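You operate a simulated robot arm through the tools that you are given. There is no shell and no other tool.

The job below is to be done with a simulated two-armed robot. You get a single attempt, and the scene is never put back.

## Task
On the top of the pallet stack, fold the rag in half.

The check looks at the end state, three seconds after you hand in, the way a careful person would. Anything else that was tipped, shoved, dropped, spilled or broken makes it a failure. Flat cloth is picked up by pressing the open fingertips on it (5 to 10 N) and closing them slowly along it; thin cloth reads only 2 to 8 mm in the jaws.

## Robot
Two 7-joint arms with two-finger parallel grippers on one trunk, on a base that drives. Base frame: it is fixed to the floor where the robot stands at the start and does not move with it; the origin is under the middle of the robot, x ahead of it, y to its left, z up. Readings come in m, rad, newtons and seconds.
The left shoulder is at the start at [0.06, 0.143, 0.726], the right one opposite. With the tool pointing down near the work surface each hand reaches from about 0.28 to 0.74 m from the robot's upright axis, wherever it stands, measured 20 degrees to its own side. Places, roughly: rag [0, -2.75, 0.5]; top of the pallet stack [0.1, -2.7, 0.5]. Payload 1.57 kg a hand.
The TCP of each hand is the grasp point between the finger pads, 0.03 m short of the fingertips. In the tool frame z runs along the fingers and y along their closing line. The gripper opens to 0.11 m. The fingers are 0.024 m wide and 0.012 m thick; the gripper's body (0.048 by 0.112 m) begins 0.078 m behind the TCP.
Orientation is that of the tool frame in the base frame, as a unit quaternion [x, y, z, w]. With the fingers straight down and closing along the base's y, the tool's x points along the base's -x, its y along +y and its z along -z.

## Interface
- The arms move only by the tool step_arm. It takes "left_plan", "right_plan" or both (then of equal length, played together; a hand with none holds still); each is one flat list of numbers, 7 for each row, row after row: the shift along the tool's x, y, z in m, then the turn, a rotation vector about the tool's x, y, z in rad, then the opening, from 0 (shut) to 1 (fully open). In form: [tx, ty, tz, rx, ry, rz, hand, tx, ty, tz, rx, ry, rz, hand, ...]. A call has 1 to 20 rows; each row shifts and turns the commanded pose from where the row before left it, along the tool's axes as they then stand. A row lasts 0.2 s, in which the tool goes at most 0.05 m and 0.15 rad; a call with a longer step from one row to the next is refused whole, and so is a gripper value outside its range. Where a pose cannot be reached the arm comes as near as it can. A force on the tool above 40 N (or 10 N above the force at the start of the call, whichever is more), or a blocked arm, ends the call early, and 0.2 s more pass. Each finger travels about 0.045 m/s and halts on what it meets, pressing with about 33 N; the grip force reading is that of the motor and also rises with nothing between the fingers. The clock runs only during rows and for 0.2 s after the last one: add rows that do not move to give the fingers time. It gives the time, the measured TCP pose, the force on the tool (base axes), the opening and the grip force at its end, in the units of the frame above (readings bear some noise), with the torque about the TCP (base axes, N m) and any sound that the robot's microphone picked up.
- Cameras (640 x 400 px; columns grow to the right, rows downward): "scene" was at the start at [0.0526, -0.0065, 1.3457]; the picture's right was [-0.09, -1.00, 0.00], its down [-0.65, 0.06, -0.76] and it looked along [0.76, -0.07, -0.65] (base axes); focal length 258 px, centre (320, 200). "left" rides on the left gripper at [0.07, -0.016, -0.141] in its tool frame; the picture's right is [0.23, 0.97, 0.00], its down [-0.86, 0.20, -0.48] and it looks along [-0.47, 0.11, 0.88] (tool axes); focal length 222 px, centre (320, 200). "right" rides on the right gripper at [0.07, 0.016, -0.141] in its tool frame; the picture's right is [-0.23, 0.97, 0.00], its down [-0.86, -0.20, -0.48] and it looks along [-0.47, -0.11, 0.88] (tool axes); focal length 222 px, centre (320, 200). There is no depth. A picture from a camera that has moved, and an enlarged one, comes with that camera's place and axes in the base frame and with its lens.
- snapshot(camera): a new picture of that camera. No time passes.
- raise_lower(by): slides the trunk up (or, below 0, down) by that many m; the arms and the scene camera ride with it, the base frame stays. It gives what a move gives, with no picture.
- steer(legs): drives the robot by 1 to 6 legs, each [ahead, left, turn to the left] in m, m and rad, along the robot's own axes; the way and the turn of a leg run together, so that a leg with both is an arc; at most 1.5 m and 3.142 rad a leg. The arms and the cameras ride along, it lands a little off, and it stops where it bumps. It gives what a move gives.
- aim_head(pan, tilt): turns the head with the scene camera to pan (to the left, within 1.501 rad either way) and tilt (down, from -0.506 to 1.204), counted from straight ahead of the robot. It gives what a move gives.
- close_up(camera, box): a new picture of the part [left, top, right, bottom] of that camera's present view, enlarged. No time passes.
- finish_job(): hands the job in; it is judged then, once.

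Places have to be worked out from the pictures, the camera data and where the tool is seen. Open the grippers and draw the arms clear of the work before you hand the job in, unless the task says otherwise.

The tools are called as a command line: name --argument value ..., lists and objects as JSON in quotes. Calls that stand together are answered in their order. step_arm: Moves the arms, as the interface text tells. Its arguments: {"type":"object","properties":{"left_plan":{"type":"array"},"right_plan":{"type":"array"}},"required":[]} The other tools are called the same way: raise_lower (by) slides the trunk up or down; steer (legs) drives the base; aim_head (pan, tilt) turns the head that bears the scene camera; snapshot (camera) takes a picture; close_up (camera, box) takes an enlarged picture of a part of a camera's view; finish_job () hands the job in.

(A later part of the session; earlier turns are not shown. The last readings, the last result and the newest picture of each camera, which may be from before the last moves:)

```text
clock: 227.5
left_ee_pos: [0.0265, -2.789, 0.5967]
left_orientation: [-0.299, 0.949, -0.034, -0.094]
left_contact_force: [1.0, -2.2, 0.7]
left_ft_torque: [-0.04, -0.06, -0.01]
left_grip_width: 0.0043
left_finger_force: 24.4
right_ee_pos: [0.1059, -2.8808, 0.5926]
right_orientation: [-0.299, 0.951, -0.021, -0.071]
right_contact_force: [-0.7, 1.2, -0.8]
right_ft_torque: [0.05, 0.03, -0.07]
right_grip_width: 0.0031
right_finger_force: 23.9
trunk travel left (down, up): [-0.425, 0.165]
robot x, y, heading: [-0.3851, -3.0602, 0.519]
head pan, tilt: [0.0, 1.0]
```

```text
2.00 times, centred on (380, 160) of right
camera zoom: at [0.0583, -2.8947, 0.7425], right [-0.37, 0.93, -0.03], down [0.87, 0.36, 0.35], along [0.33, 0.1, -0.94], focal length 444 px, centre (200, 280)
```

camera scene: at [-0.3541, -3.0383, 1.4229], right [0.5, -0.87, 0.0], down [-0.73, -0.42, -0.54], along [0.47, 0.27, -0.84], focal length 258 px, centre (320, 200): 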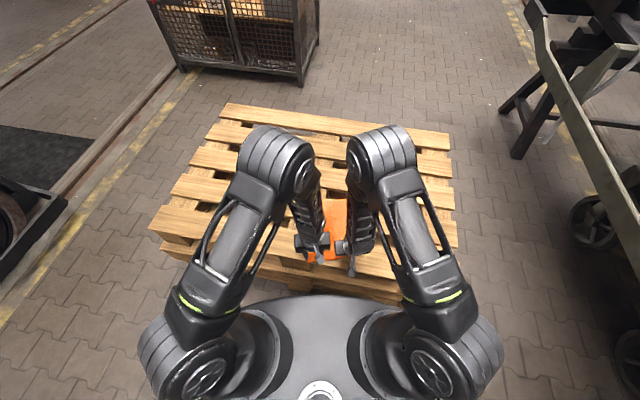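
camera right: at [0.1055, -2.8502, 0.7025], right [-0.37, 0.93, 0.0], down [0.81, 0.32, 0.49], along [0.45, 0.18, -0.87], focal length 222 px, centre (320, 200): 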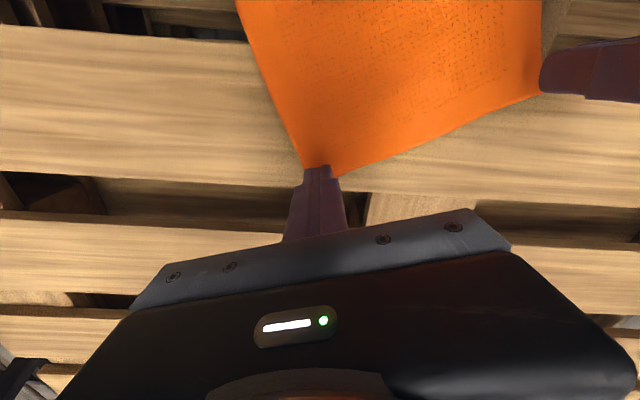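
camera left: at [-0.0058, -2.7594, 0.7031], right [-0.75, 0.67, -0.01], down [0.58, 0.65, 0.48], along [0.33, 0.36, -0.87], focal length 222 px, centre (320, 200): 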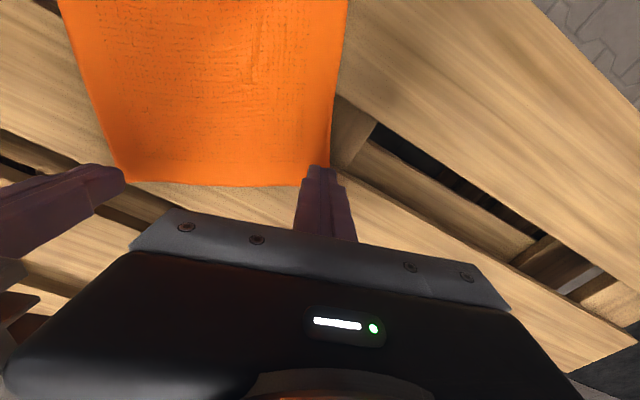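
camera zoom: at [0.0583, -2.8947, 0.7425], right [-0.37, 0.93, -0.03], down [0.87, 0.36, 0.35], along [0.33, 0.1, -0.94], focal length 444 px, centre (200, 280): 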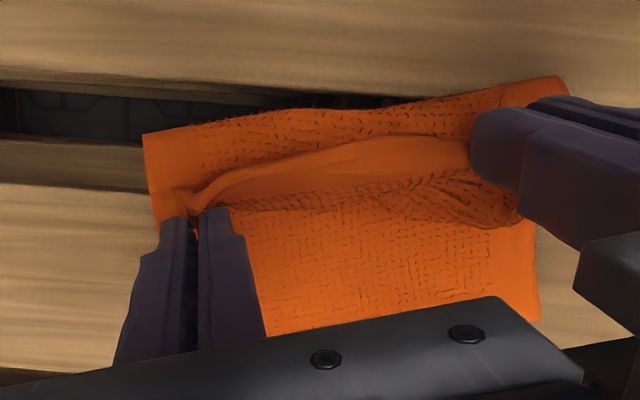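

The fold is coming over well, with only a small part of the edge doubled back near the hands. I continue the descent.

step_arm --left_plan '[-0.01649, 0, 0.00447, 0, 0.0349, 0, 0, -0.01292, 0, 0.00595, 0, 0.0349, 0, 0, -0.0068, 0, 0.00523, 0, 0.0349, 0, 0, 0, 0, 0, 0, 0, 0, 0]' --right_plan '[-0.01575, 0, 0.00611, 0, 0.0524, 0, 0, -0.01315, 0, 0.00702, 0, 0.0524, 0, 0, -0.00711, 0, 0.00607, 0, 0.0524, 0, 0, 0, 0, 0, 0, 0, 0, 0]'

close_up --camera "scene" --box '[260, 170, 380, 245]'

close_up --camera "right" --box '[220, 60, 540, 260]'

close_up --camera "left" --box '[100, 60, 420, 260]'

```text
clock: 228.5
left_ee_pos: [0.0528, -2.7694, 0.5729]
left_orientation: [-0.296, 0.943, -0.048, -0.144]
left_contact_force: [1.0, -1.9, -0.3]
left_ft_torque: [-0.06, -0.05, -0.02]
left_grip_width: 0.0041
left_finger_force: 24.7
right_ee_pos: [0.1317, -2.8615, 0.5667]
right_orientation: [-0.296, 0.943, -0.045, -0.146]
right_contact_force: [-1.7, 2.4, 0.4]
right_ft_torque: [0.05, 0.04, -0.04]
right_grip_width: 0.0032
right_finger_force: 24.7
trunk travel left (down, up): [-0.425, 0.165]
robot x, y, heading: [-0.388, -3.0619, 0.52]
head pan, tilt: [0.0, 1.0]
```

```text
5.33 times, centred on (320, 208) of scene
camera zoom: at [-0.3534, -3.0381, 1.4229], right [0.5, -0.87, 0.0], down [-0.73, -0.42, -0.54], along [0.47, 0.27, -0.84], focal length 1373 px, centre (320, 160)
```

zoom: 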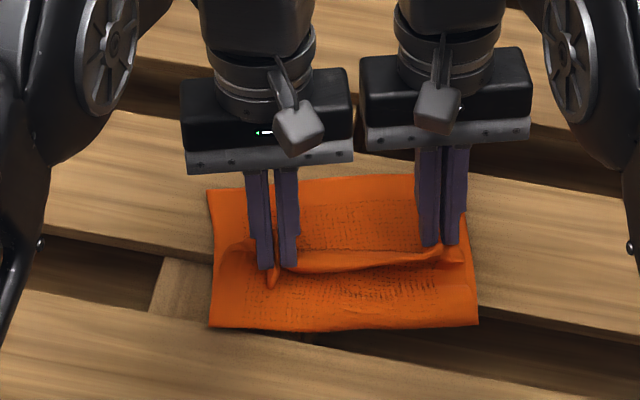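

```text
2.00 times, centred on (380, 160) of right
camera zoom: at [0.1037, -2.8627, 0.7223], right [-0.38, 0.92, -0.07], down [0.9, 0.38, 0.2], along [0.21, 0.02, -0.98], focal length 444 px, centre (200, 280)
```

zoom: 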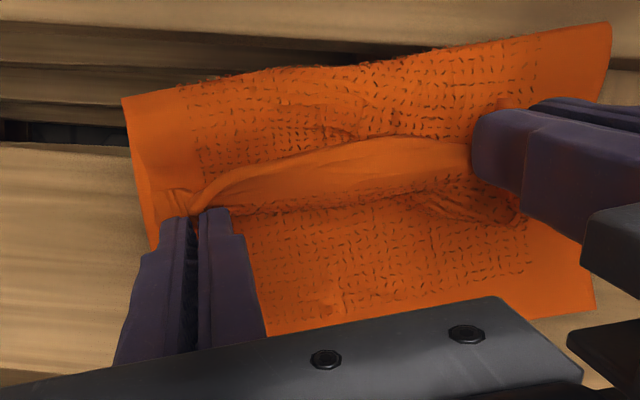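

```text
2.00 times, centred on (260, 160) of left
camera zoom: at [0.043, -2.7964, 0.7281], right [-0.74, 0.67, 0.06], down [0.67, 0.72, 0.2], along [0.09, 0.19, -0.98], focal length 444 px, centre (440, 280)
```

zoom: 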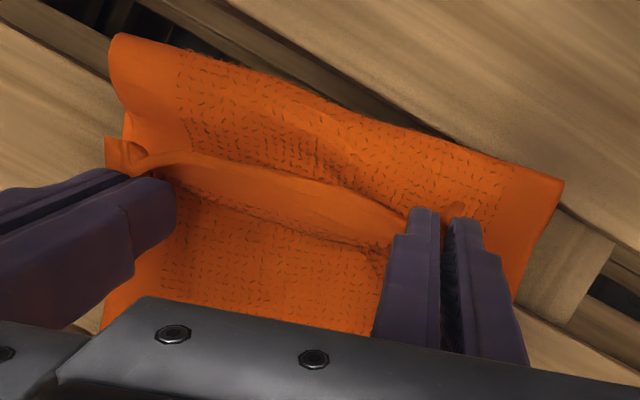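

The fold now shows crease at f'≈0.434 (mean) against far edge ≈0.565 – an even half – and only ~2.3 cm of edge is doubled back. I move the edge ~3 cm further over toward the far edge and down, before releasing.

step_arm --left_plan '[-0.00974, 0, 0, 0, 0, 0, 0, -0.00974, 0, 0, 0, 0, 0, 0, -0.00974, 0, 0, 0, 0, 0, 0, 0, 0, 0, 0, 0, 0, 0]' --right_plan '[-0.00948, 0, -0.00217, 0, 0, 0, 0, -0.00948, 0, -0.00217, 0, 0, 0, 0, -0.00948, 0, -0.00217, 0, 0, 0, 0, 0, 0, 0, 0, 0, 0, 0]'

close_up --camera "scene" --box '[260, 170, 380, 245]'

close_up --camera "right" --box '[220, 60, 540, 260]'

```text
clock: 229.5
left_ee_pos: [0.0757, -2.7545, 0.5653]
left_orientation: [-0.296, 0.943, -0.049, -0.144]
left_contact_force: [1.8, -2.5, -0.9]
left_ft_torque: [-0.09, 0.01, -0.02]
left_grip_width: 0.0042
left_finger_force: 24.8
right_ee_pos: [0.1562, -2.8462, 0.565]
right_orientation: [-0.296, 0.943, -0.045, -0.147]
right_contact_force: [-1.7, 2.7, 0.7]
right_ft_torque: [0.05, -0.01, -0.04]
right_grip_width: 0.0033
right_finger_force: 24.0
trunk travel left (down, up): [-0.425, 0.165]
robot x, y, heading: [-0.3834, -3.0593, 0.521]
head pan, tilt: [0.0, 1.0]
```

```text
5.33 times, centred on (320, 208) of scene
camera zoom: at [-0.3534, -3.0381, 1.4229], right [0.5, -0.87, 0.0], down [-0.73, -0.42, -0.54], along [0.47, 0.27, -0.84], focal length 1373 px, centre (320, 160)
```

zoom: 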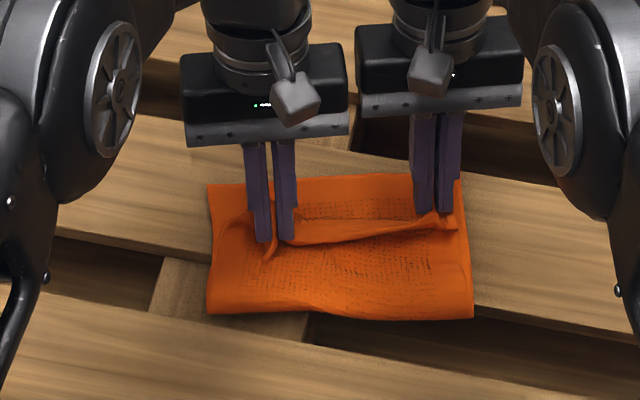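

```text
2.00 times, centred on (380, 160) of right
camera zoom: at [0.1273, -2.846, 0.72], right [-0.38, 0.92, -0.07], down [0.9, 0.38, 0.2], along [0.21, 0.02, -0.98], focal length 444 px, centre (200, 280)
```

zoom: 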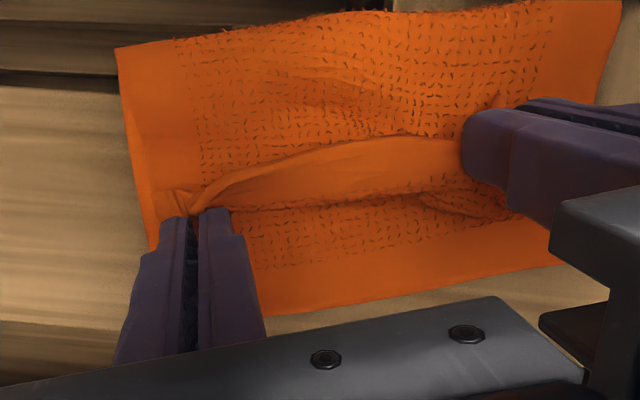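

Far edge ≈0.565; crease right 0.431 (good) but left 0.453 (pulled ~1 cm too far). I lift and bring the left hand back a bit and set it down 1 cm shorter to even it out.

step_arm --left_plan '[0.0188, 0, -0.0098, 0, 0, 0, 0, 0.0206, 0, 0.0013, 0, 0, 0, 0, 0.01, 0, 0.003, 0, 0, 0, 0, 0, 0, 0, 0, 0, 0, 0, -0.0119, 0, 0.0046, 0, 0, 0, 0, -0.0151, 0, 0.0078, 0, 0, 0, 0, -0.008, 0, -0.002, 0, 0, 0, 0, 0, 0, 0, 0, 0, 0, 0]'

close_up --camera "scene" --box '[260, 170, 380, 245]'

close_up --camera "left" --box '[100, 60, 420, 260]'

```text
clock: 231.3
left_ee_pos: [0.0623, -2.7634, 0.5626]
left_orientation: [-0.296, 0.943, -0.049, -0.144]
left_contact_force: [2.0, -2.3, 0.3]
left_ft_torque: [-0.1, -0.06, -0.02]
left_grip_width: 0.0045
left_finger_force: 24.7
right_ee_pos: [0.1566, -2.8445, 0.5646]
right_orientation: [-0.296, 0.943, -0.044, -0.145]
right_contact_force: [-1.7, 3.4, 0.5]
right_ft_torque: [0.05, 0.04, -0.09]
right_grip_width: 0.003
right_finger_force: 24.2
trunk travel left (down, up): [-0.425, 0.165]
robot x, y, heading: [-0.3865, -3.0575, 0.517]
head pan, tilt: [0.0, 1.0]
```

```text
5.33 times, centred on (320, 208) of scene
camera zoom: at [-0.3535, -3.0382, 1.4229], right [0.5, -0.87, 0.0], down [-0.73, -0.42, -0.54], along [0.47, 0.27, -0.84], focal length 1373 px, centre (320, 160)
```

zoom: 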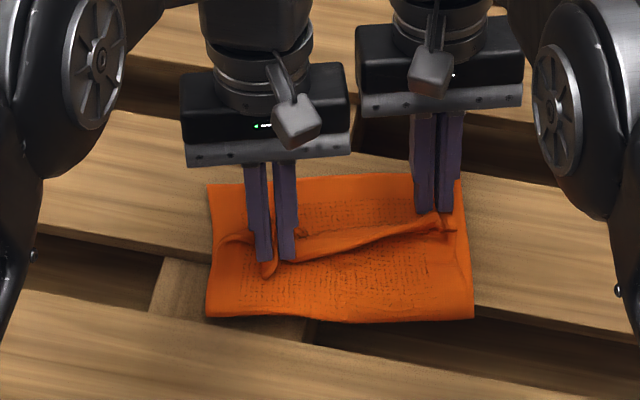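

```text
2.00 times, centred on (260, 160) of left
camera zoom: at [0.0522, -2.7893, 0.7189], right [-0.74, 0.67, 0.06], down [0.67, 0.72, 0.2], along [0.09, 0.19, -0.98], focal length 444 px, centre (440, 280)
```

zoom: 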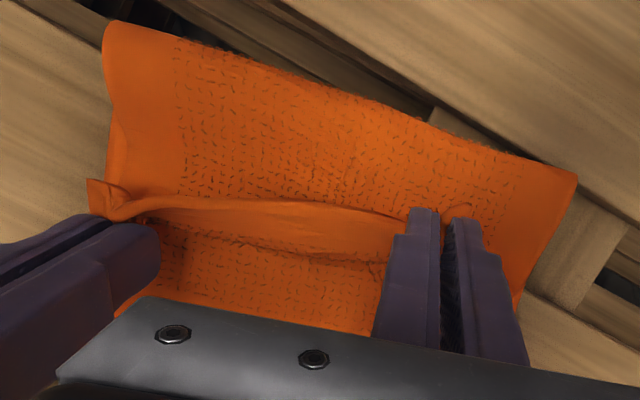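

The crease is now within about 1 cm of even on both sides. I release both hands while easing them toward the far edge, so the last bit of edge is dragged open, then lift.

step_arm --left_plan '[-0.0057, 0, -0.0018, 0, 0, 0, 0.05, -0.0095, 0, -0.003, 0, 0, 0, 0.08, -0.0095, 0, -0.003, 0, 0, 0, 0.11, -0.0095, 0, -0.003, 0, 0, 0, 0.15, -0.008, 0, -0.0078, 0, 0, 0, 0.2, -0.0003, 0, -0.0158, 0, 0, 0, 0.3, 0.006, 0, -0.0191, 0, 0, 0, 0.33]' --right_plan '[-0.0038, 0, -0.0012, 0, 0, 0, 0.05, -0.0057, 0, -0.0018, 0, 0, 0, 0.08, -0.0057, 0, -0.0018, 0, 0, 0, 0.11, -0.0057, 0, -0.0018, 0, 0, 0, 0.15, -0.0042, 0, -0.0066, 0, 0, 0, 0.2, 0.0, 0, -0.0158, 0, 0, 0, 0.3, 0.006, 0, -0.0191, 0, 0, 0, 0.33]'

close_up --camera "scene" --box '[260, 170, 380, 245]'

close_up --camera "left" --box '[60, 60, 420, 285]'

close_up --camera "right" --box '[220, 60, 580, 285]'

```text
clock: 232.9
left_ee_pos: [0.1056, -2.7335, 0.6041]
left_orientation: [-0.296, 0.943, -0.049, -0.144]
left_contact_force: [-0.1, 0.1, -0.7]
left_ft_torque: [-0.01, -0.02, -0.02]
left_grip_width: 0.0363
left_finger_force: 0.0
right_ee_pos: [0.1775, -2.831, 0.6068]
right_orientation: [-0.297, 0.943, -0.045, -0.143]
right_contact_force: [0.1, 0.4, -0.4]
right_ft_torque: [0.02, 0.0, -0.02]
right_grip_width: 0.0362
right_finger_force: 0.1
right hand out of reach, approached as far as the arm can: row 5
trunk travel left (down, up): [-0.425, 0.165]
robot x, y, heading: [-0.3839, -3.0598, 0.522]
head pan, tilt: [0.0, 1.0]
```

```text
5.33 times, centred on (320, 208) of scene
camera zoom: at [-0.3538, -3.0383, 1.4228], right [0.5, -0.87, 0.0], down [-0.73, -0.42, -0.54], along [0.47, 0.27, -0.84], focal length 1373 px, centre (320, 160)
```

zoom: 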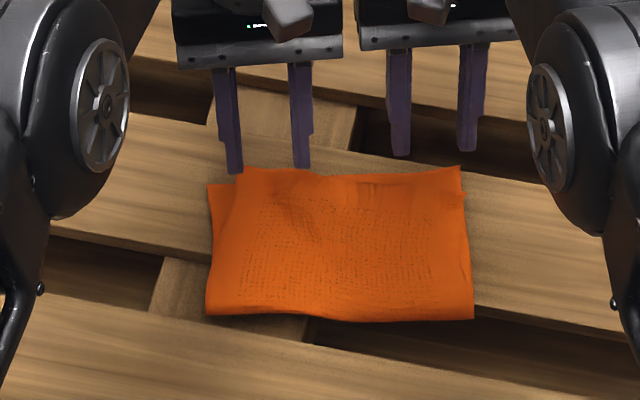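

```text
1.78 times, centred on (240, 172) of left
camera zoom: at [0.0939, -2.7597, 0.7597], right [-0.74, 0.67, 0.06], down [0.67, 0.72, 0.2], along [0.09, 0.19, -0.98], focal length 395 px, centre (462, 249)
```

zoom: 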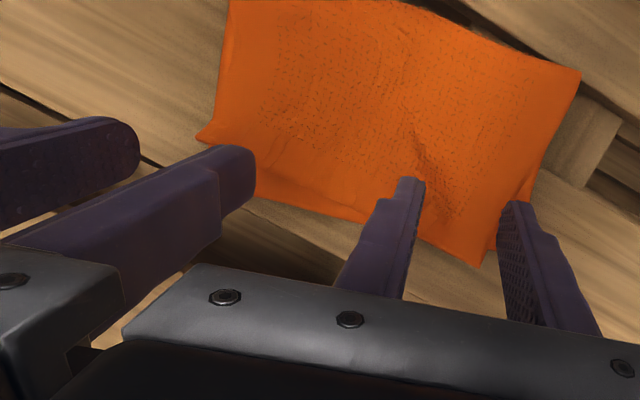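

```text
1.78 times, centred on (400, 172) of right
camera zoom: at [0.1479, -2.8324, 0.7625], right [-0.38, 0.92, -0.07], down [0.9, 0.38, 0.2], along [0.21, 0.02, -0.98], focal length 395 px, centre (178, 249)
```

zoom: 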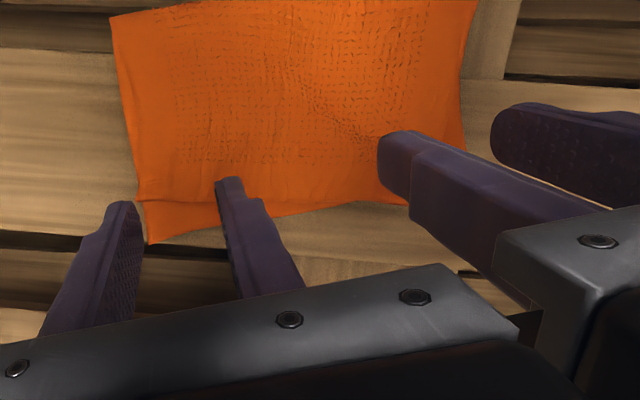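

Excellent – the drag-release flipped the edge fully; the rag now lies folded with the edges nearly aligned. I lift both hands away to inspect it.

step_arm --left_plan '[0.009, 0, -0.028, 0, 0, 0, 0.33, 0.01, 0.02, -0.028, 0, -0.05, 0, 0.33, 0.01, 0.04, -0.01, 0, -0.08, 0, 0.33, 0.01, 0.04, 0, 0, -0.08, 0, 0.33, 0.01, 0.04, 0, 0, -0.08, 0, 0.33]' --right_plan '[0.009, 0, -0.028, 0, 0, 0, 0.33, 0.01, -0.02, -0.028, 0, -0.05, 0, 0.33, 0.01, -0.04, -0.01, 0, -0.08, 0, 0.33, 0.01, -0.04, 0, 0, -0.08, 0, 0.33, 0.01, -0.04, 0, 0, -0.08, 0, 0.33]'

close_up --camera "scene" --box '[270, 175, 370, 238]'

snapshot --camera "left"

snapshot --camera "right"

```text
clock: 234.1
left_ee_pos: [0.0015, -2.6351, 0.6783]
left_orientation: [-0.301, 0.954, -0.005, -0.006]
left_contact_force: [0.1, 0.6, 0.0]
left_ft_torque: [-0.04, -0.01, -0.04]
left_grip_width: 0.0363
left_finger_force: 0.0
right_ee_pos: [0.2339, -2.9625, 0.6831]
right_orientation: [-0.3, 0.954, -0.001, -0.006]
right_contact_force: [0.8, 0.6, -0.1]
right_ft_torque: [-0.02, 0.0, 0.01]
right_grip_width: 0.0363
right_finger_force: 0.0
trunk travel left (down, up): [-0.425, 0.165]
robot x, y, heading: [-0.3844, -3.0586, 0.517]
head pan, tilt: [0.0, 1.0]
```

```text
6.35 times, centred on (320, 206) of scene
camera zoom: at [-0.354, -3.0386, 1.4229], right [0.5, -0.87, 0.0], down [-0.73, -0.42, -0.54], along [0.47, 0.27, -0.84], focal length 1635 px, centre (320, 159)
```

zoom: 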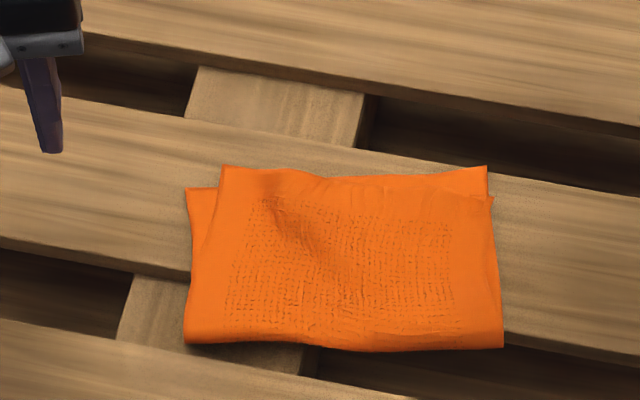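

```text
taken
camera left: at [-0.0454, -2.6859, 0.8203], right [-0.74, 0.67, 0.0], down [0.59, 0.66, 0.47], along [0.31, 0.34, -0.89], focal length 222 px, centre (320, 200)
```

left: 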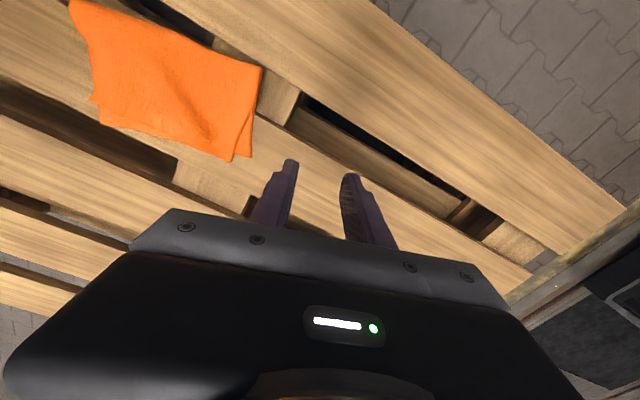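

```text
taken
camera right: at [0.1694, -2.9883, 0.8235], right [-0.37, 0.93, 0.0], down [0.82, 0.33, 0.47], along [0.43, 0.17, -0.88], focal length 222 px, centre (320, 200)
```

right: 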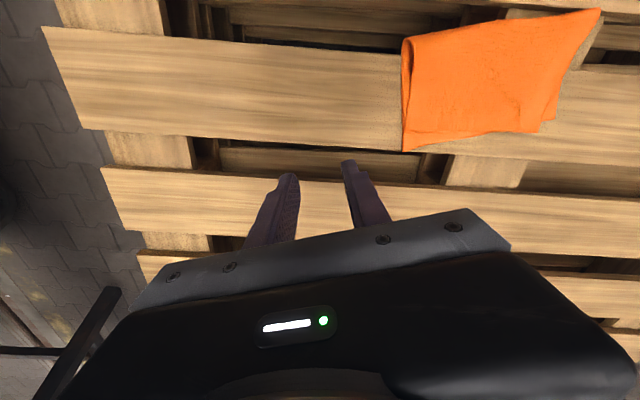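

The rag is folded: crease f'≈0.44, top edge ≈0.57, lying flat. Only the top-left corner sits ~2.4 cm inward of the lower one because of a leftover wrinkle. I'll gently press there with the shut left fingers and draw that corner outward; first hover over it.

step_arm --left_plan '[-0.0083, -0.0261, 0.0217, 0, 0, 0, 0, -0.0083, -0.0261, 0.0217, 0, 0, 0, 0, -0.0083, -0.0261, 0.0217, 0, 0, 0, 0, -0.0083, -0.0261, 0.0217, 0, 0, 0, 0, -0.0083, -0.0261, 0.0217, 0, 0, 0, 0, 0, 0, 0, 0, 0, 0, 0]'

snapshot --camera "left"

close_up --camera "scene" --box '[270, 165, 370, 228]'

```text
clock: 235.5
left_ee_pos: [0.1101, -2.7204, 0.5695]
left_orientation: [-0.301, 0.954, -0.006, -0.007]
left_contact_force: [-0.3, 0.0, -0.2]
left_ft_torque: [0.02, 0.01, 0.0]
left_grip_width: 0.0
left_finger_force: 21.1
right_ee_pos: [0.2345, -2.9617, 0.6827]
right_orientation: [-0.299, 0.954, -0.001, -0.007]
right_contact_force: [0.2, 0.3, -0.3]
right_ft_torque: [-0.02, 0.02, 0.02]
right_grip_width: 0.0364
right_finger_force: 0.0
trunk travel left (down, up): [-0.425, 0.165]
robot x, y, heading: [-0.3854, -3.0592, 0.516]
head pan, tilt: [0.0, 1.0]
```

```text
taken
camera left: at [0.0631, -2.7711, 0.711], right [-0.75, 0.67, 0.0], down [0.59, 0.66, 0.46], along [0.31, 0.34, -0.89], focal length 222 px, centre (320, 200)
```

left: 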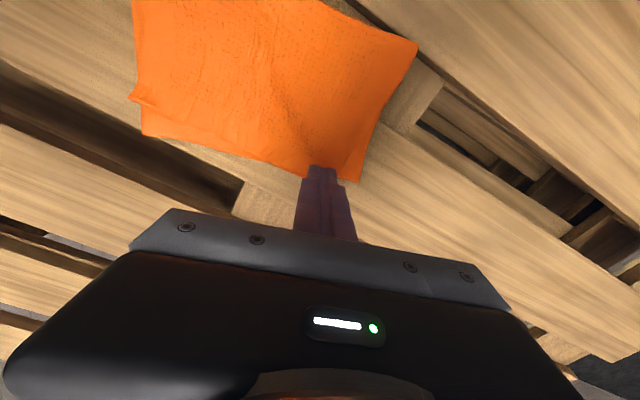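

```text
6.35 times, centred on (320, 196) of scene
camera zoom: at [-0.3534, -3.0383, 1.4229], right [0.5, -0.87, 0.0], down [-0.73, -0.42, -0.54], along [0.47, 0.27, -0.84], focal length 1635 px, centre (320, 222)
```

zoom: 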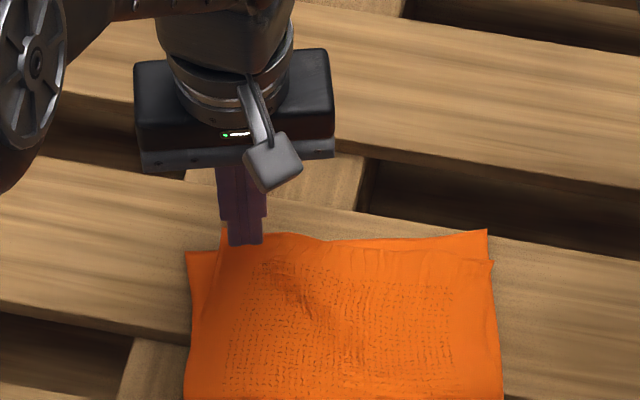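

The fingertips are just inside the top-left corner. I lower gently to light contact.

step_arm --left_plan '[0, 0, 0.012, 0, 0, 0, 0, 0, 0, 0.009, 0, 0, 0, 0, 0, 0, 0.0015, 0, 0, 0, 0, 0, 0, 0, 0, 0, 0, 0]'

```text
clock: 236.5
left_ee_pos: [0.1071, -2.7185, 0.5472]
left_orientation: [-0.301, 0.953, -0.006, -0.006]
left_contact_force: [0.4, -0.6, 0.4]
left_ft_torque: [0.01, -0.02, 0.0]
left_grip_width: 0.0002
left_finger_force: 21.1
right_ee_pos: [0.2341, -2.9637, 0.6824]
right_orientation: [-0.3, 0.954, -0.001, -0.007]
right_contact_force: [0.2, 0.8, -0.4]
right_ft_torque: [-0.01, 0.01, 0.01]
right_grip_width: 0.0363
right_finger_force: 0.0
trunk travel left (down, up): [-0.425, 0.165]
robot x, y, heading: [-0.3867, -3.0623, 0.521]
head pan, tilt: [0.0, 1.0]
```

step_arm --left_plan '[0, 0, 0.0015, 0, 0, 0, 0, 0, 0, 0.001, 0, 0, 0, 0, 0, 0, 0, 0, 0, 0, 0]'

```text
clock: 237.3
left_ee_pos: [0.1097, -2.7192, 0.5455]
left_orientation: [-0.302, 0.953, -0.005, -0.006]
left_contact_force: [0.3, -0.3, 3.6]
left_ft_torque: [-0.02, -0.01, 0.02]
left_grip_width: 0.0
left_finger_force: 21.5
right_ee_pos: [0.2341, -2.962, 0.6811]
right_orientation: [-0.3, 0.954, -0.001, -0.007]
right_contact_force: [1.1, 0.2, 0.0]
right_ft_torque: [-0.04, -0.03, 0.02]
right_grip_width: 0.0363
right_finger_force: 0.1
trunk travel left (down, up): [-0.425, 0.165]
robot x, y, heading: [-0.3876, -3.0602, 0.526]
head pan, tilt: [0.0, 1.0]
```

Contact at 3.6 N. I draw the corner outward: 22 mm to the left and 8 mm toward me.

step_arm --left_plan '[0, 0, 0.0003, 0, 0, 0, 0, 0.0013, 0.0037, 0, 0, 0, 0, 0, 0.0013, 0.0037, 0, 0, 0, 0, 0, 0.0013, 0.0037, 0, 0, 0, 0, 0, 0.0013, 0.0037, 0, 0, 0, 0, 0, 0.0013, 0.0037, 0, 0, 0, 0, 0, 0.0013, 0.0037, 0, 0, 0, 0, 0]'

close_up --camera "scene" --box '[270, 175, 370, 238]'

```text
clock: 238.9
left_ee_pos: [0.0897, -2.7064, 0.5433]
left_orientation: [-0.302, 0.953, -0.006, -0.007]
left_contact_force: [0.0, -1.5, 3.8]
left_ft_torque: [-0.06, -0.01, 0.03]
left_grip_width: 0.0
left_finger_force: 21.1
right_ee_pos: [0.2349, -2.963, 0.6826]
right_orientation: [-0.3, 0.954, -0.001, -0.007]
right_contact_force: [0.3, 0.2, -0.5]
right_ft_torque: [0.0, -0.04, 0.0]
right_grip_width: 0.0364
right_finger_force: 0.1
trunk travel left (down, up): [-0.425, 0.165]
robot x, y, heading: [-0.3867, -3.0609, 0.516]
head pan, tilt: [0.0, 1.0]
```

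```text
6.35 times, centred on (320, 206) of scene
camera zoom: at [-0.3537, -3.0385, 1.4229], right [0.5, -0.87, 0.0], down [-0.73, -0.42, -0.54], along [0.47, 0.27, -0.84], focal length 1635 px, centre (320, 159)
```

zoom: 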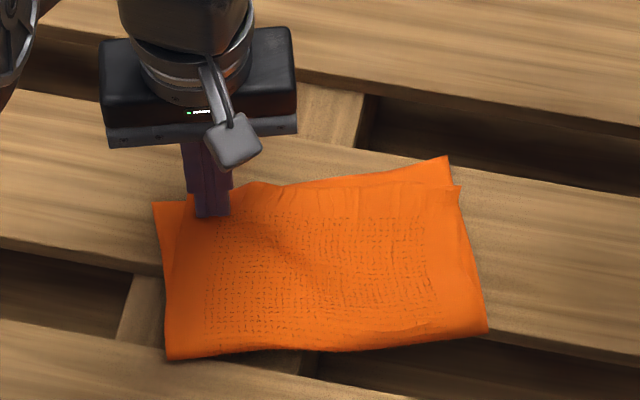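

Both layers slid together on the wood. I'll pin the stack with the right hand (pressing mid-right) so only the slack top layer can be drawn out; the right hand moves in first while the left keeps light contact.

step_arm --right_plan '[0.0049, 0.0258, 0.0204, 0, 0, 0, 0, 0.0049, 0.0258, 0.0204, 0, 0, 0, 0, 0.0049, 0.0258, 0.0204, 0, 0, 0, 0, 0.0049, 0.0258, 0.0204, 0, 0, 0, 0, 0.0049, 0.0258, 0.0204, 0, 0, 0, 0, 0.0049, 0.0258, 0.0204, 0, 0, 0, 0, 0, 0, 0.01, 0, 0, 0, 0, 0, 0, 0.003, 0, 0, 0, 0, 0, 0, 0, 0, 0, 0, 0]'

close_up --camera "scene" --box '[270, 175, 370, 238]'

```text
clock: 240.9
left_ee_pos: [0.09, -2.7059, 0.5438]
left_orientation: [-0.301, 0.954, -0.006, -0.006]
left_contact_force: [0.7, -0.2, 4.1]
left_ft_torque: [0.0, 0.02, 0.0]
left_grip_width: 0.0
left_finger_force: 21.8
right_ee_pos: [0.1189, -2.8528, 0.5462]
right_orientation: [-0.3, 0.954, -0.001, -0.007]
right_contact_force: [0.1, 0.3, 1.1]
right_ft_torque: [-0.02, -0.02, -0.02]
right_grip_width: 0.0
right_finger_force: 21.6
trunk travel left (down, up): [-0.425, 0.165]
robot x, y, heading: [-0.3859, -3.0602, 0.517]
head pan, tilt: [0.0, 1.0]
```

```text
6.35 times, centred on (320, 206) of scene
camera zoom: at [-0.3538, -3.0384, 1.4229], right [0.5, -0.87, 0.0], down [-0.73, -0.42, -0.54], along [0.47, 0.27, -0.84], focal length 1635 px, centre (320, 159)
```

zoom: 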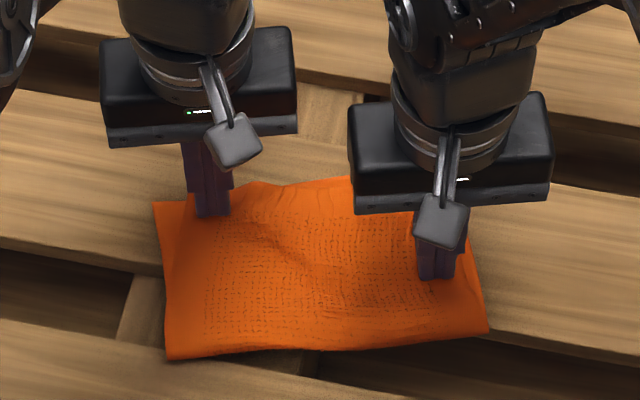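

Right is in light contact; I press it ~2 mm more to pin the stack, then draw the top-left corner outward 2 cm with the left.

step_arm --left_plan '[0, 0, 0, 0, 0, 0, 0, 0, 0, 0, 0, 0, 0, 0, 0, 0, 0, 0, 0, 0, 0, 0, 0.0035, 0, 0, 0, 0, 0, 0, 0.0035, 0, 0, 0, 0, 0, 0, 0.0035, 0, 0, 0, 0, 0, 0, 0.0035, 0, 0, 0, 0, 0, 0, 0.0035, 0, 0, 0, 0, 0, 0, 0.003, 0, 0, 0, 0, 0]' --right_plan '[0, 0, 0.001, 0, 0, 0, 0, 0, 0, 0.001, 0, 0, 0, 0, 0, 0, 0.0003, 0, 0, 0, 0, 0, 0, 0, 0, 0, 0, 0, 0, 0, 0, 0, 0, 0, 0, 0, 0, 0, 0, 0, 0, 0, 0, 0, 0, 0, 0, 0, 0, 0, 0, 0, 0, 0, 0, 0, 0, 0, 0, 0, 0, 0, 0]'

close_up --camera "scene" --box '[270, 175, 370, 238]'

```text
clock: 242.9
left_ee_pos: [0.078, -2.6883, 0.5435]
left_orientation: [-0.3, 0.954, -0.006, -0.005]
left_contact_force: [0.0, -3.5, 4.0]
left_ft_torque: [-0.09, -0.05, 0.0]
left_grip_width: 0.0
left_finger_force: 21.1
right_ee_pos: [0.1196, -2.8526, 0.5442]
right_orientation: [-0.3, 0.954, -0.002, -0.007]
right_contact_force: [-1.8, 2.3, 4.0]
right_ft_torque: [0.05, 0.02, -0.01]
right_grip_width: 0.0
right_finger_force: 21.2
trunk travel left (down, up): [-0.425, 0.165]
robot x, y, heading: [-0.3877, -3.0603, 0.517]
head pan, tilt: [0.0, 1.0]
```

```text
6.35 times, centred on (320, 206) of scene
camera zoom: at [-0.3541, -3.0386, 1.4229], right [0.5, -0.87, 0.0], down [-0.73, -0.42, -0.54], along [0.47, 0.27, -0.84], focal length 1635 px, centre (320, 159)
```

zoom: 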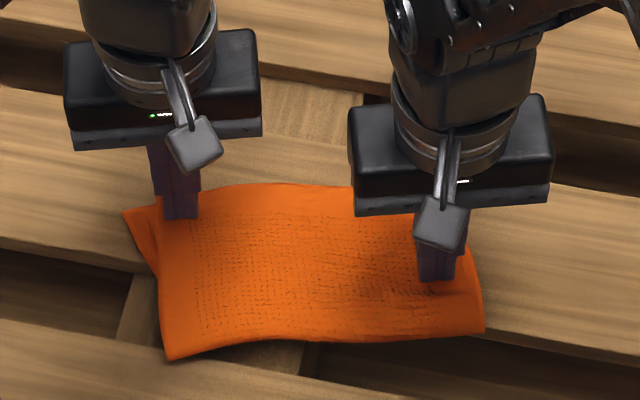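

The lower layer followed again. I lift both hands carefully and look at how it settles.

step_arm --left_plan '[0, 0, -0.01, 0, 0, 0, 0, 0, 0, -0.02, 0, 0, 0, 0, 0, 0.01, -0.03, 0, 0, 0, 0, 0, 0.03, -0.03, 0, 0, 0, 0, 0, 0.04, 0, 0, 0, 0, 0, 0, 0.03, 0, 0, 0, 0, 0]' --right_plan '[0, 0, 0, 0, 0, 0, 0, 0, 0, 0, 0, 0, 0, 0, 0, 0, -0.015, 0, 0, 0, 0, 0, 0, -0.03, 0, 0, 0, 0, 0, -0.04, -0.03, 0, 0, 0, 0, 0, -0.04, -0.02, 0, 0, 0, 0]'

close_up --camera "scene" --box '[260, 170, 380, 245]'

snapshot --camera "left"

```text
clock: 244.3
left_ee_pos: [0.0148, -2.5984, 0.6335]
left_orientation: [-0.301, 0.954, -0.005, -0.006]
left_contact_force: [-0.3, 0.3, -0.2]
left_ft_torque: [0.0, 0.05, 0.0]
left_grip_width: 0.0001
left_finger_force: 21.1
right_ee_pos: [0.1661, -2.9172, 0.6396]
right_orientation: [-0.3, 0.954, -0.002, -0.008]
right_contact_force: [0.1, -0.2, -0.9]
right_ft_torque: [-0.02, 0.04, 0.02]
right_grip_width: 0.0001
right_finger_force: 20.7
trunk travel left (down, up): [-0.425, 0.165]
robot x, y, heading: [-0.3842, -3.0601, 0.516]
head pan, tilt: [0.0, 1.0]
```

```text
5.33 times, centred on (320, 208) of scene
camera zoom: at [-0.3535, -3.0383, 1.4228], right [0.5, -0.87, 0.0], down [-0.73, -0.42, -0.54], along [0.47, 0.27, -0.84], focal length 1373 px, centre (320, 160)
```

zoom: 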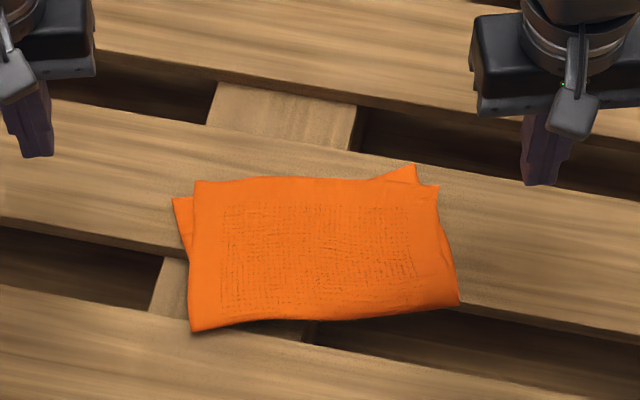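

```text
taken
camera left: at [-0.0313, -2.6497, 0.7754], right [-0.75, 0.67, 0.0], down [0.59, 0.66, 0.46], along [0.31, 0.34, -0.89], focal length 222 px, centre (320, 200)
```

left: 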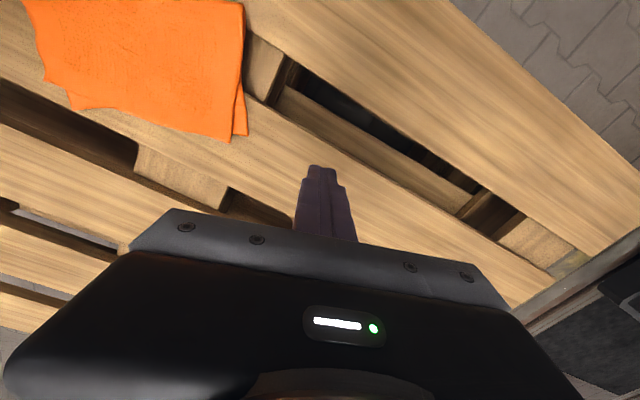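

After lifting, the cloth sprang back and the wrinkle is gone. I zoom in closely to judge the edges.

close_up --camera "scene" --box '[285, 195, 355, 239]'

close_up --camera "left" --box '[0, 0, 280, 175]'

snapshot --camera "right"

```text
9.09 times, centred on (320, 217) of scene
camera zoom: at [-0.3535, -3.0383, 1.4228], right [0.5, -0.87, 0.0], down [-0.73, -0.42, -0.54], along [0.47, 0.27, -0.84], focal length 2341 px, centre (320, 46)
```

zoom: 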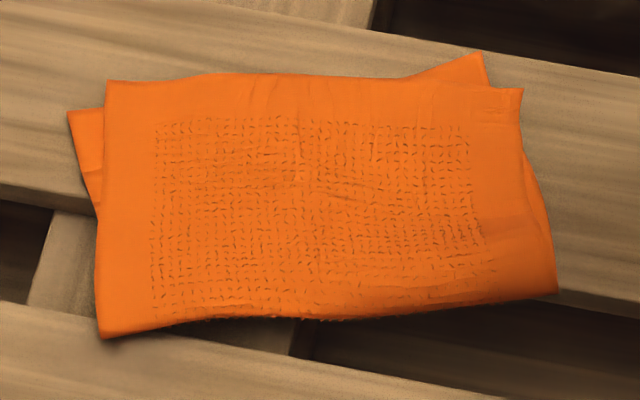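

```text
2.29 times, centred on (140, 88) of left
camera zoom: at [-0.0313, -2.6497, 0.7754], right [-0.75, 0.67, 0.0], down [0.59, 0.66, 0.46], along [0.31, 0.34, -0.89], focal length 508 px, centre (731, 457)
```

zoom: 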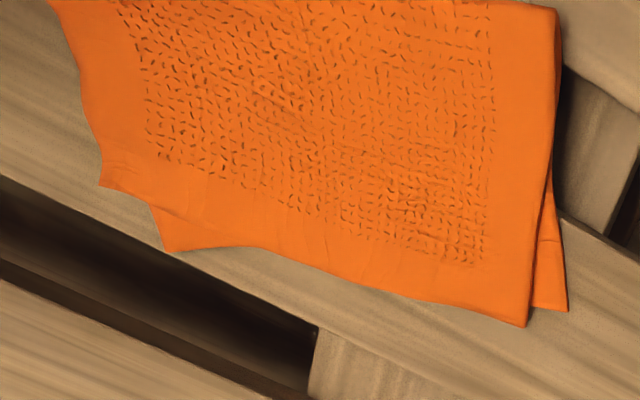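

```text
taken
camera right: at [0.1026, -2.9429, 0.7813], right [-0.37, 0.93, 0.0], down [0.82, 0.33, 0.47], along [0.43, 0.17, -0.89], focal length 222 px, centre (320, 200)
```

right: 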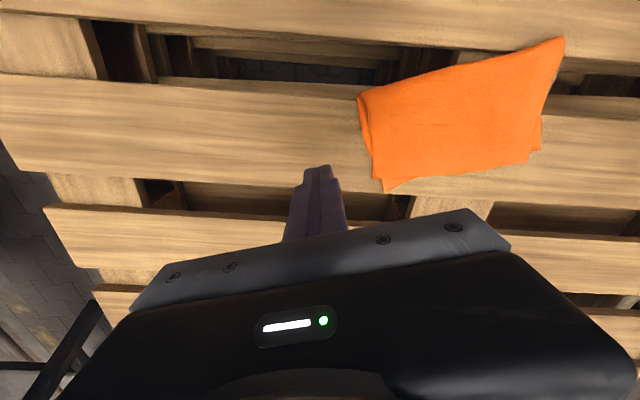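

The fold is now neat: top layer flat, corners offset 2.1 cm (left) and 2.75 cm (right, where the top edge is ~2 cm short). To square the right side I'll pinch just the top layer at its far-right corner and draw it outward ~2 cm. First I hover there with the right hand.

step_arm --right_plan '[-0.0121, 0.0205, 0.0162, 0, 0, 0, 0.33, -0.0121, 0.0205, 0.0162, 0, 0, 0, 0.33, -0.0121, 0.0205, 0.0162, 0, 0, 0, 0.33, -0.0121, 0.0205, 0.0162, 0, 0, 0, 0.33, 0, 0, 0, 0, 0, 0.107, 0.33, 0, 0, 0, 0, 0, 0, 0.33]'

close_up --camera "right" --box '[220, 60, 540, 260]'

close_up --camera "scene" --box '[280, 180, 360, 230]'

```text
clock: 245.7
left_ee_pos: [0.0143, -2.5983, 0.6337]
left_orientation: [-0.301, 0.954, -0.005, -0.006]
left_contact_force: [0.3, 0.8, 0.3]
left_ft_torque: [-0.01, 0.0, -0.03]
left_grip_width: 0.0
left_finger_force: 21.1
right_ee_pos: [0.1596, -2.8224, 0.5726]
right_orientation: [-0.248, 0.969, -0.002, -0.007]
right_contact_force: [0.0, -0.4, -0.2]
right_ft_torque: [0.0, 0.01, 0.03]
right_grip_width: 0.0366
right_finger_force: 0.1
trunk travel left (down, up): [-0.425, 0.165]
robot x, y, heading: [-0.3867, -3.0566, 0.525]
head pan, tilt: [0.0, 1.0]
```

```text
2.00 times, centred on (380, 160) of right
camera zoom: at [0.0925, -2.8416, 0.7149], right [-0.27, 0.96, 0.0], down [0.85, 0.24, 0.47], along [0.45, 0.12, -0.89], focal length 444 px, centre (200, 280)
```

zoom: 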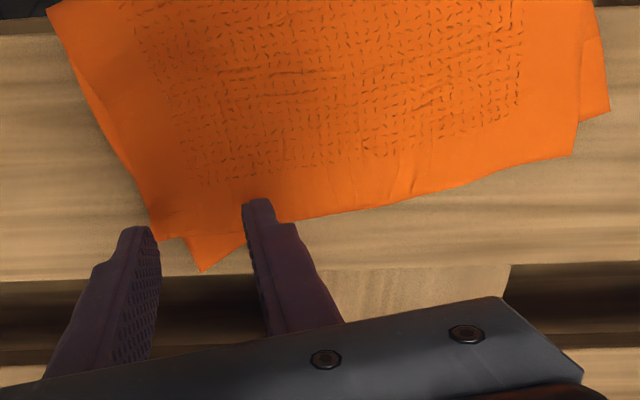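

```text
8.00 times, centred on (320, 205) of scene
camera zoom: at [-0.3535, -3.0383, 1.4229], right [0.5, -0.87, 0.0], down [-0.73, -0.42, -0.54], along [0.47, 0.27, -0.84], focal length 2060 px, centre (320, 160)
```

zoom: 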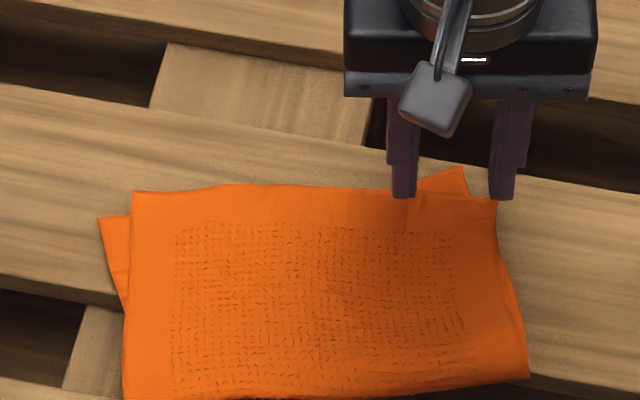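

Placement is right: top-layer corner is under the outer finger with ~2 cm bite. I lower to contact.

step_arm --right_plan '[0, 0, 0.012, 0, 0, 0, 0.33, 0, 0, 0.011, 0, 0, 0, 0.33, 0, 0, 0.0025, 0, 0, 0, 0.33, 0, 0, 0, 0, 0, 0, 0.33]'

```text
clock: 246.7
left_ee_pos: [0.0155, -2.5994, 0.6334]
left_orientation: [-0.3, 0.954, -0.006, -0.007]
left_contact_force: [0.6, -0.2, 0.1]
left_ft_torque: [0.02, 0.01, -0.01]
left_grip_width: 0.0
left_finger_force: 21.2
right_ee_pos: [0.1585, -2.823, 0.5472]
right_orientation: [-0.249, 0.968, -0.001, -0.007]
right_contact_force: [-0.8, -0.4, 0.3]
right_ft_torque: [0.0, -0.02, -0.01]
right_grip_width: 0.0364
right_finger_force: 0.0
trunk travel left (down, up): [-0.425, 0.165]
robot x, y, heading: [-0.3871, -3.0587, 0.517]
head pan, tilt: [0.0, 1.0]
```

step_arm --right_plan '[0, 0, 0.0015, 0, 0, 0, 0.33, 0, 0, 0.0015, 0, 0, 0, 0.33, 0, 0, 0, 0, 0, 0, 0.33]'

```text
clock: 247.5
left_ee_pos: [0.014, -2.5992, 0.634]
left_orientation: [-0.3, 0.954, -0.005, -0.007]
left_contact_force: [-0.6, -0.3, -0.2]
left_ft_torque: [0.0, 0.02, -0.02]
left_grip_width: 0.0002
left_finger_force: 21.4
right_ee_pos: [0.159, -2.8238, 0.5457]
right_orientation: [-0.248, 0.969, -0.002, -0.007]
right_contact_force: [0.4, 0.3, 2.5]
right_ft_torque: [0.04, 0.04, 0.0]
right_grip_width: 0.0363
right_finger_force: 0.7
trunk travel left (down, up): [-0.425, 0.165]
robot x, y, heading: [-0.3846, -3.0571, 0.526]
head pan, tilt: [0.0, 1.0]
```

2.5 N; I press ~1.2 mm more and close slowly halfway.

step_arm --right_plan '[0, 0, 0.0012, 0, 0, 0, 0.33, 0, 0, 0, 0, 0, 0, 0.312, 0, 0, 0, 0, 0, 0, 0.294, 0, 0, 0, 0, 0, 0, 0.276, 0, 0, 0, 0, 0, 0, 0.258, 0, 0, 0, 0, 0, 0, 0.24, 0, 0, 0, 0, 0, 0, 0.222, 0, 0, 0, 0, 0, 0, 0.204, 0, 0, 0, 0, 0, 0, 0.186, 0, 0, 0, 0, 0, 0, 0.168]'

close_up --camera "right" --box '[220, 60, 540, 260]'

```text
clock: 249.7
left_ee_pos: [0.015, -2.5989, 0.6342]
left_orientation: [-0.3, 0.954, -0.005, -0.006]
left_contact_force: [-0.7, 0.1, 0.9]
left_ft_torque: [-0.03, -0.01, 0.01]
left_grip_width: 0.0
left_finger_force: 20.6
right_ee_pos: [0.1584, -2.8244, 0.545]
right_orientation: [-0.249, 0.969, -0.001, -0.007]
right_contact_force: [-0.2, 0.7, 7.2]
right_ft_torque: [0.12, 0.03, 0.01]
right_grip_width: 0.019
right_finger_force: 2.2
trunk travel left (down, up): [-0.425, 0.165]
robot x, y, heading: [-0.3912, -3.0582, 0.518]
head pan, tilt: [0.0, 1.0]
```

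```text
2.00 times, centred on (380, 160) of right
camera zoom: at [0.0917, -2.8424, 0.6858], right [-0.27, 0.96, 0.0], down [0.85, 0.24, 0.47], along [0.45, 0.12, -0.88], focal length 444 px, centre (200, 280)
```

zoom: 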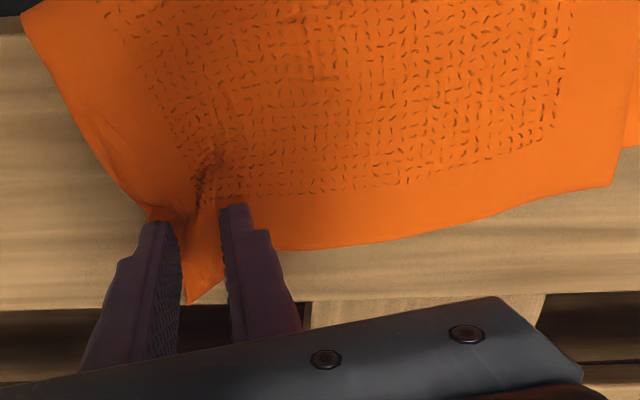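

The top layer is gathering. I close fully and check what is held.

step_arm --right_plan '[0, 0, 0, 0, 0, 0, 0.15, 0, 0, 0, 0, 0, 0, 0.135, 0, 0, 0, 0, 0, 0, 0.12, 0, 0, 0, 0, 0, 0, 0.105, 0, 0, 0, 0, 0, 0, 0.09, 0, 0, 0, 0, 0, 0, 0.075, 0, 0, 0, 0, 0, 0, 0.06, 0, 0, 0, 0, 0, 0, 0.045, 0, 0, 0, 0, 0, 0, 0.03, 0, 0, 0, 0, 0, 0, 0.015, 0, 0, 0, 0, 0, 0, 0, 0, 0, 0, 0, 0, 0, 0]'

close_up --camera "right" --box '[220, 60, 540, 260]'

close_up --camera "scene" --box '[280, 180, 360, 230]'

```text
clock: 252.3
left_ee_pos: [0.0154, -2.599, 0.6345]
left_orientation: [-0.301, 0.954, -0.006, -0.006]
left_contact_force: [0.2, 0.1, -0.8]
left_ft_torque: [-0.01, 0.02, -0.01]
left_grip_width: 0.0
left_finger_force: 21.1
right_ee_pos: [0.1579, -2.8246, 0.5449]
right_orientation: [-0.249, 0.968, -0.002, -0.006]
right_contact_force: [0.5, 1.6, 8.6]
right_ft_torque: [0.03, 0.05, -0.02]
right_grip_width: 0.0049
right_finger_force: 25.1
trunk travel left (down, up): [-0.425, 0.165]
robot x, y, heading: [-0.3857, -3.0581, 0.519]
head pan, tilt: [0.0, 1.0]
```

```text
2.00 times, centred on (380, 160) of right
camera zoom: at [0.0914, -2.8423, 0.6859], right [-0.27, 0.96, 0.0], down [0.85, 0.24, 0.47], along [0.45, 0.12, -0.88], focal length 444 px, centre (200, 280)
```

zoom: 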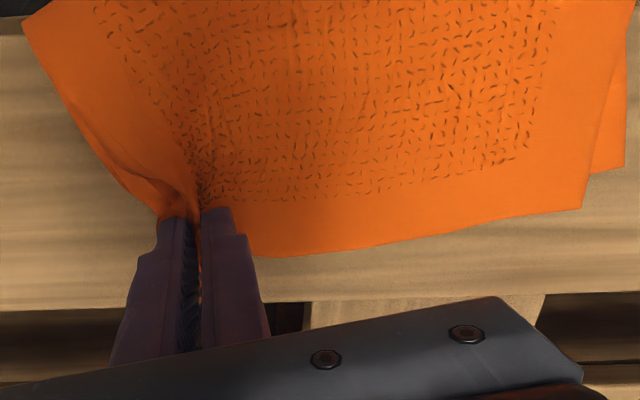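

```text
8.00 times, centred on (320, 205) of scene
camera zoom: at [-0.3543, -3.0384, 1.4229], right [0.5, -0.87, 0.0], down [-0.73, -0.42, -0.54], along [0.47, 0.27, -0.84], focal length 2060 px, centre (320, 160)
```

zoom: 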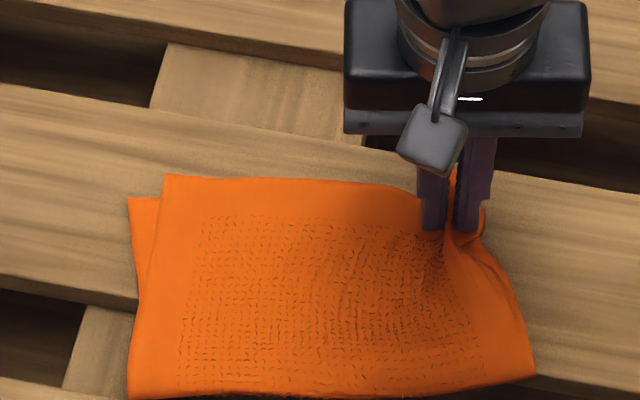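

It holds 4.9 mm. I lift 8 mm and draw the corner outward ~2 cm, then look before releasing.

step_arm --right_plan '[0, 0, -0.004, 0, 0, 0, 0, 0, 0, -0.004, 0, 0, 0, 0, -0.004, 0, -0.001, 0, 0, 0, 0, -0.004, -0.001, 0, 0, 0, 0, 0, -0.004, -0.001, 0, 0, 0, 0, 0, -0.004, -0.001, 0, 0, 0, 0, 0, -0.004, -0.001, 0, 0, 0, 0, 0, 0, 0, 0, 0, 0, 0, 0]'

close_up --camera "right" --box '[220, 60, 540, 260]'

close_up --camera "scene" --box '[280, 180, 360, 230]'

```text
clock: 254.1
left_ee_pos: [0.0149, -2.5985, 0.634]
left_orientation: [-0.301, 0.953, -0.005, -0.007]
left_contact_force: [-1.0, -0.1, 0.1]
left_ft_torque: [0.0, 0.01, -0.01]
left_grip_width: 0.0001
left_finger_force: 21.3
right_ee_pos: [0.1784, -2.8172, 0.5525]
right_orientation: [-0.249, 0.969, -0.003, -0.008]
right_contact_force: [-0.3, 0.8, 0.3]
right_ft_torque: [0.02, 0.01, -0.04]
right_grip_width: 0.0044
right_finger_force: 25.3
trunk travel left (down, up): [-0.425, 0.165]
robot x, y, heading: [-0.3831, -3.0611, 0.523]
head pan, tilt: [0.0, 1.0]
```

```text
2.00 times, centred on (380, 160) of right
camera zoom: at [0.1109, -2.836, 0.6941], right [-0.27, 0.96, 0.0], down [0.85, 0.24, 0.47], along [0.45, 0.12, -0.89], focal length 444 px, centre (200, 280)
```

zoom: 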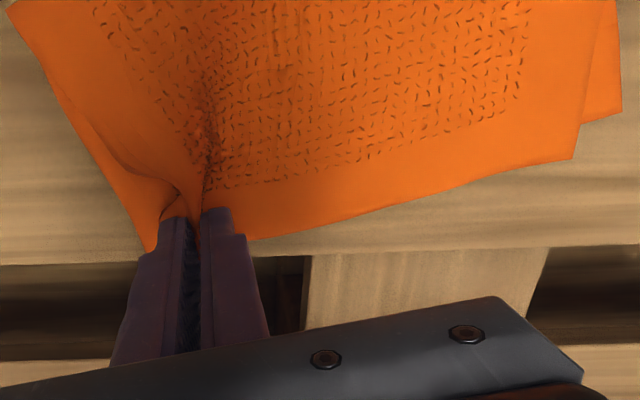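

```text
8.00 times, centred on (320, 205) of scene
camera zoom: at [-0.3535, -3.0382, 1.4229], right [0.5, -0.87, 0.0], down [-0.73, -0.42, -0.54], along [0.47, 0.27, -0.84], focal length 2060 px, centre (320, 160)
```

zoom: 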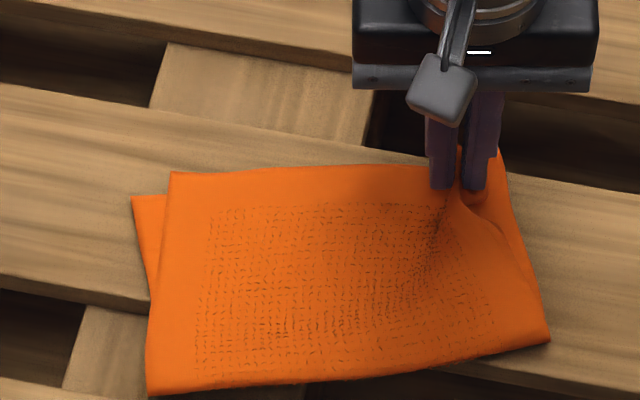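

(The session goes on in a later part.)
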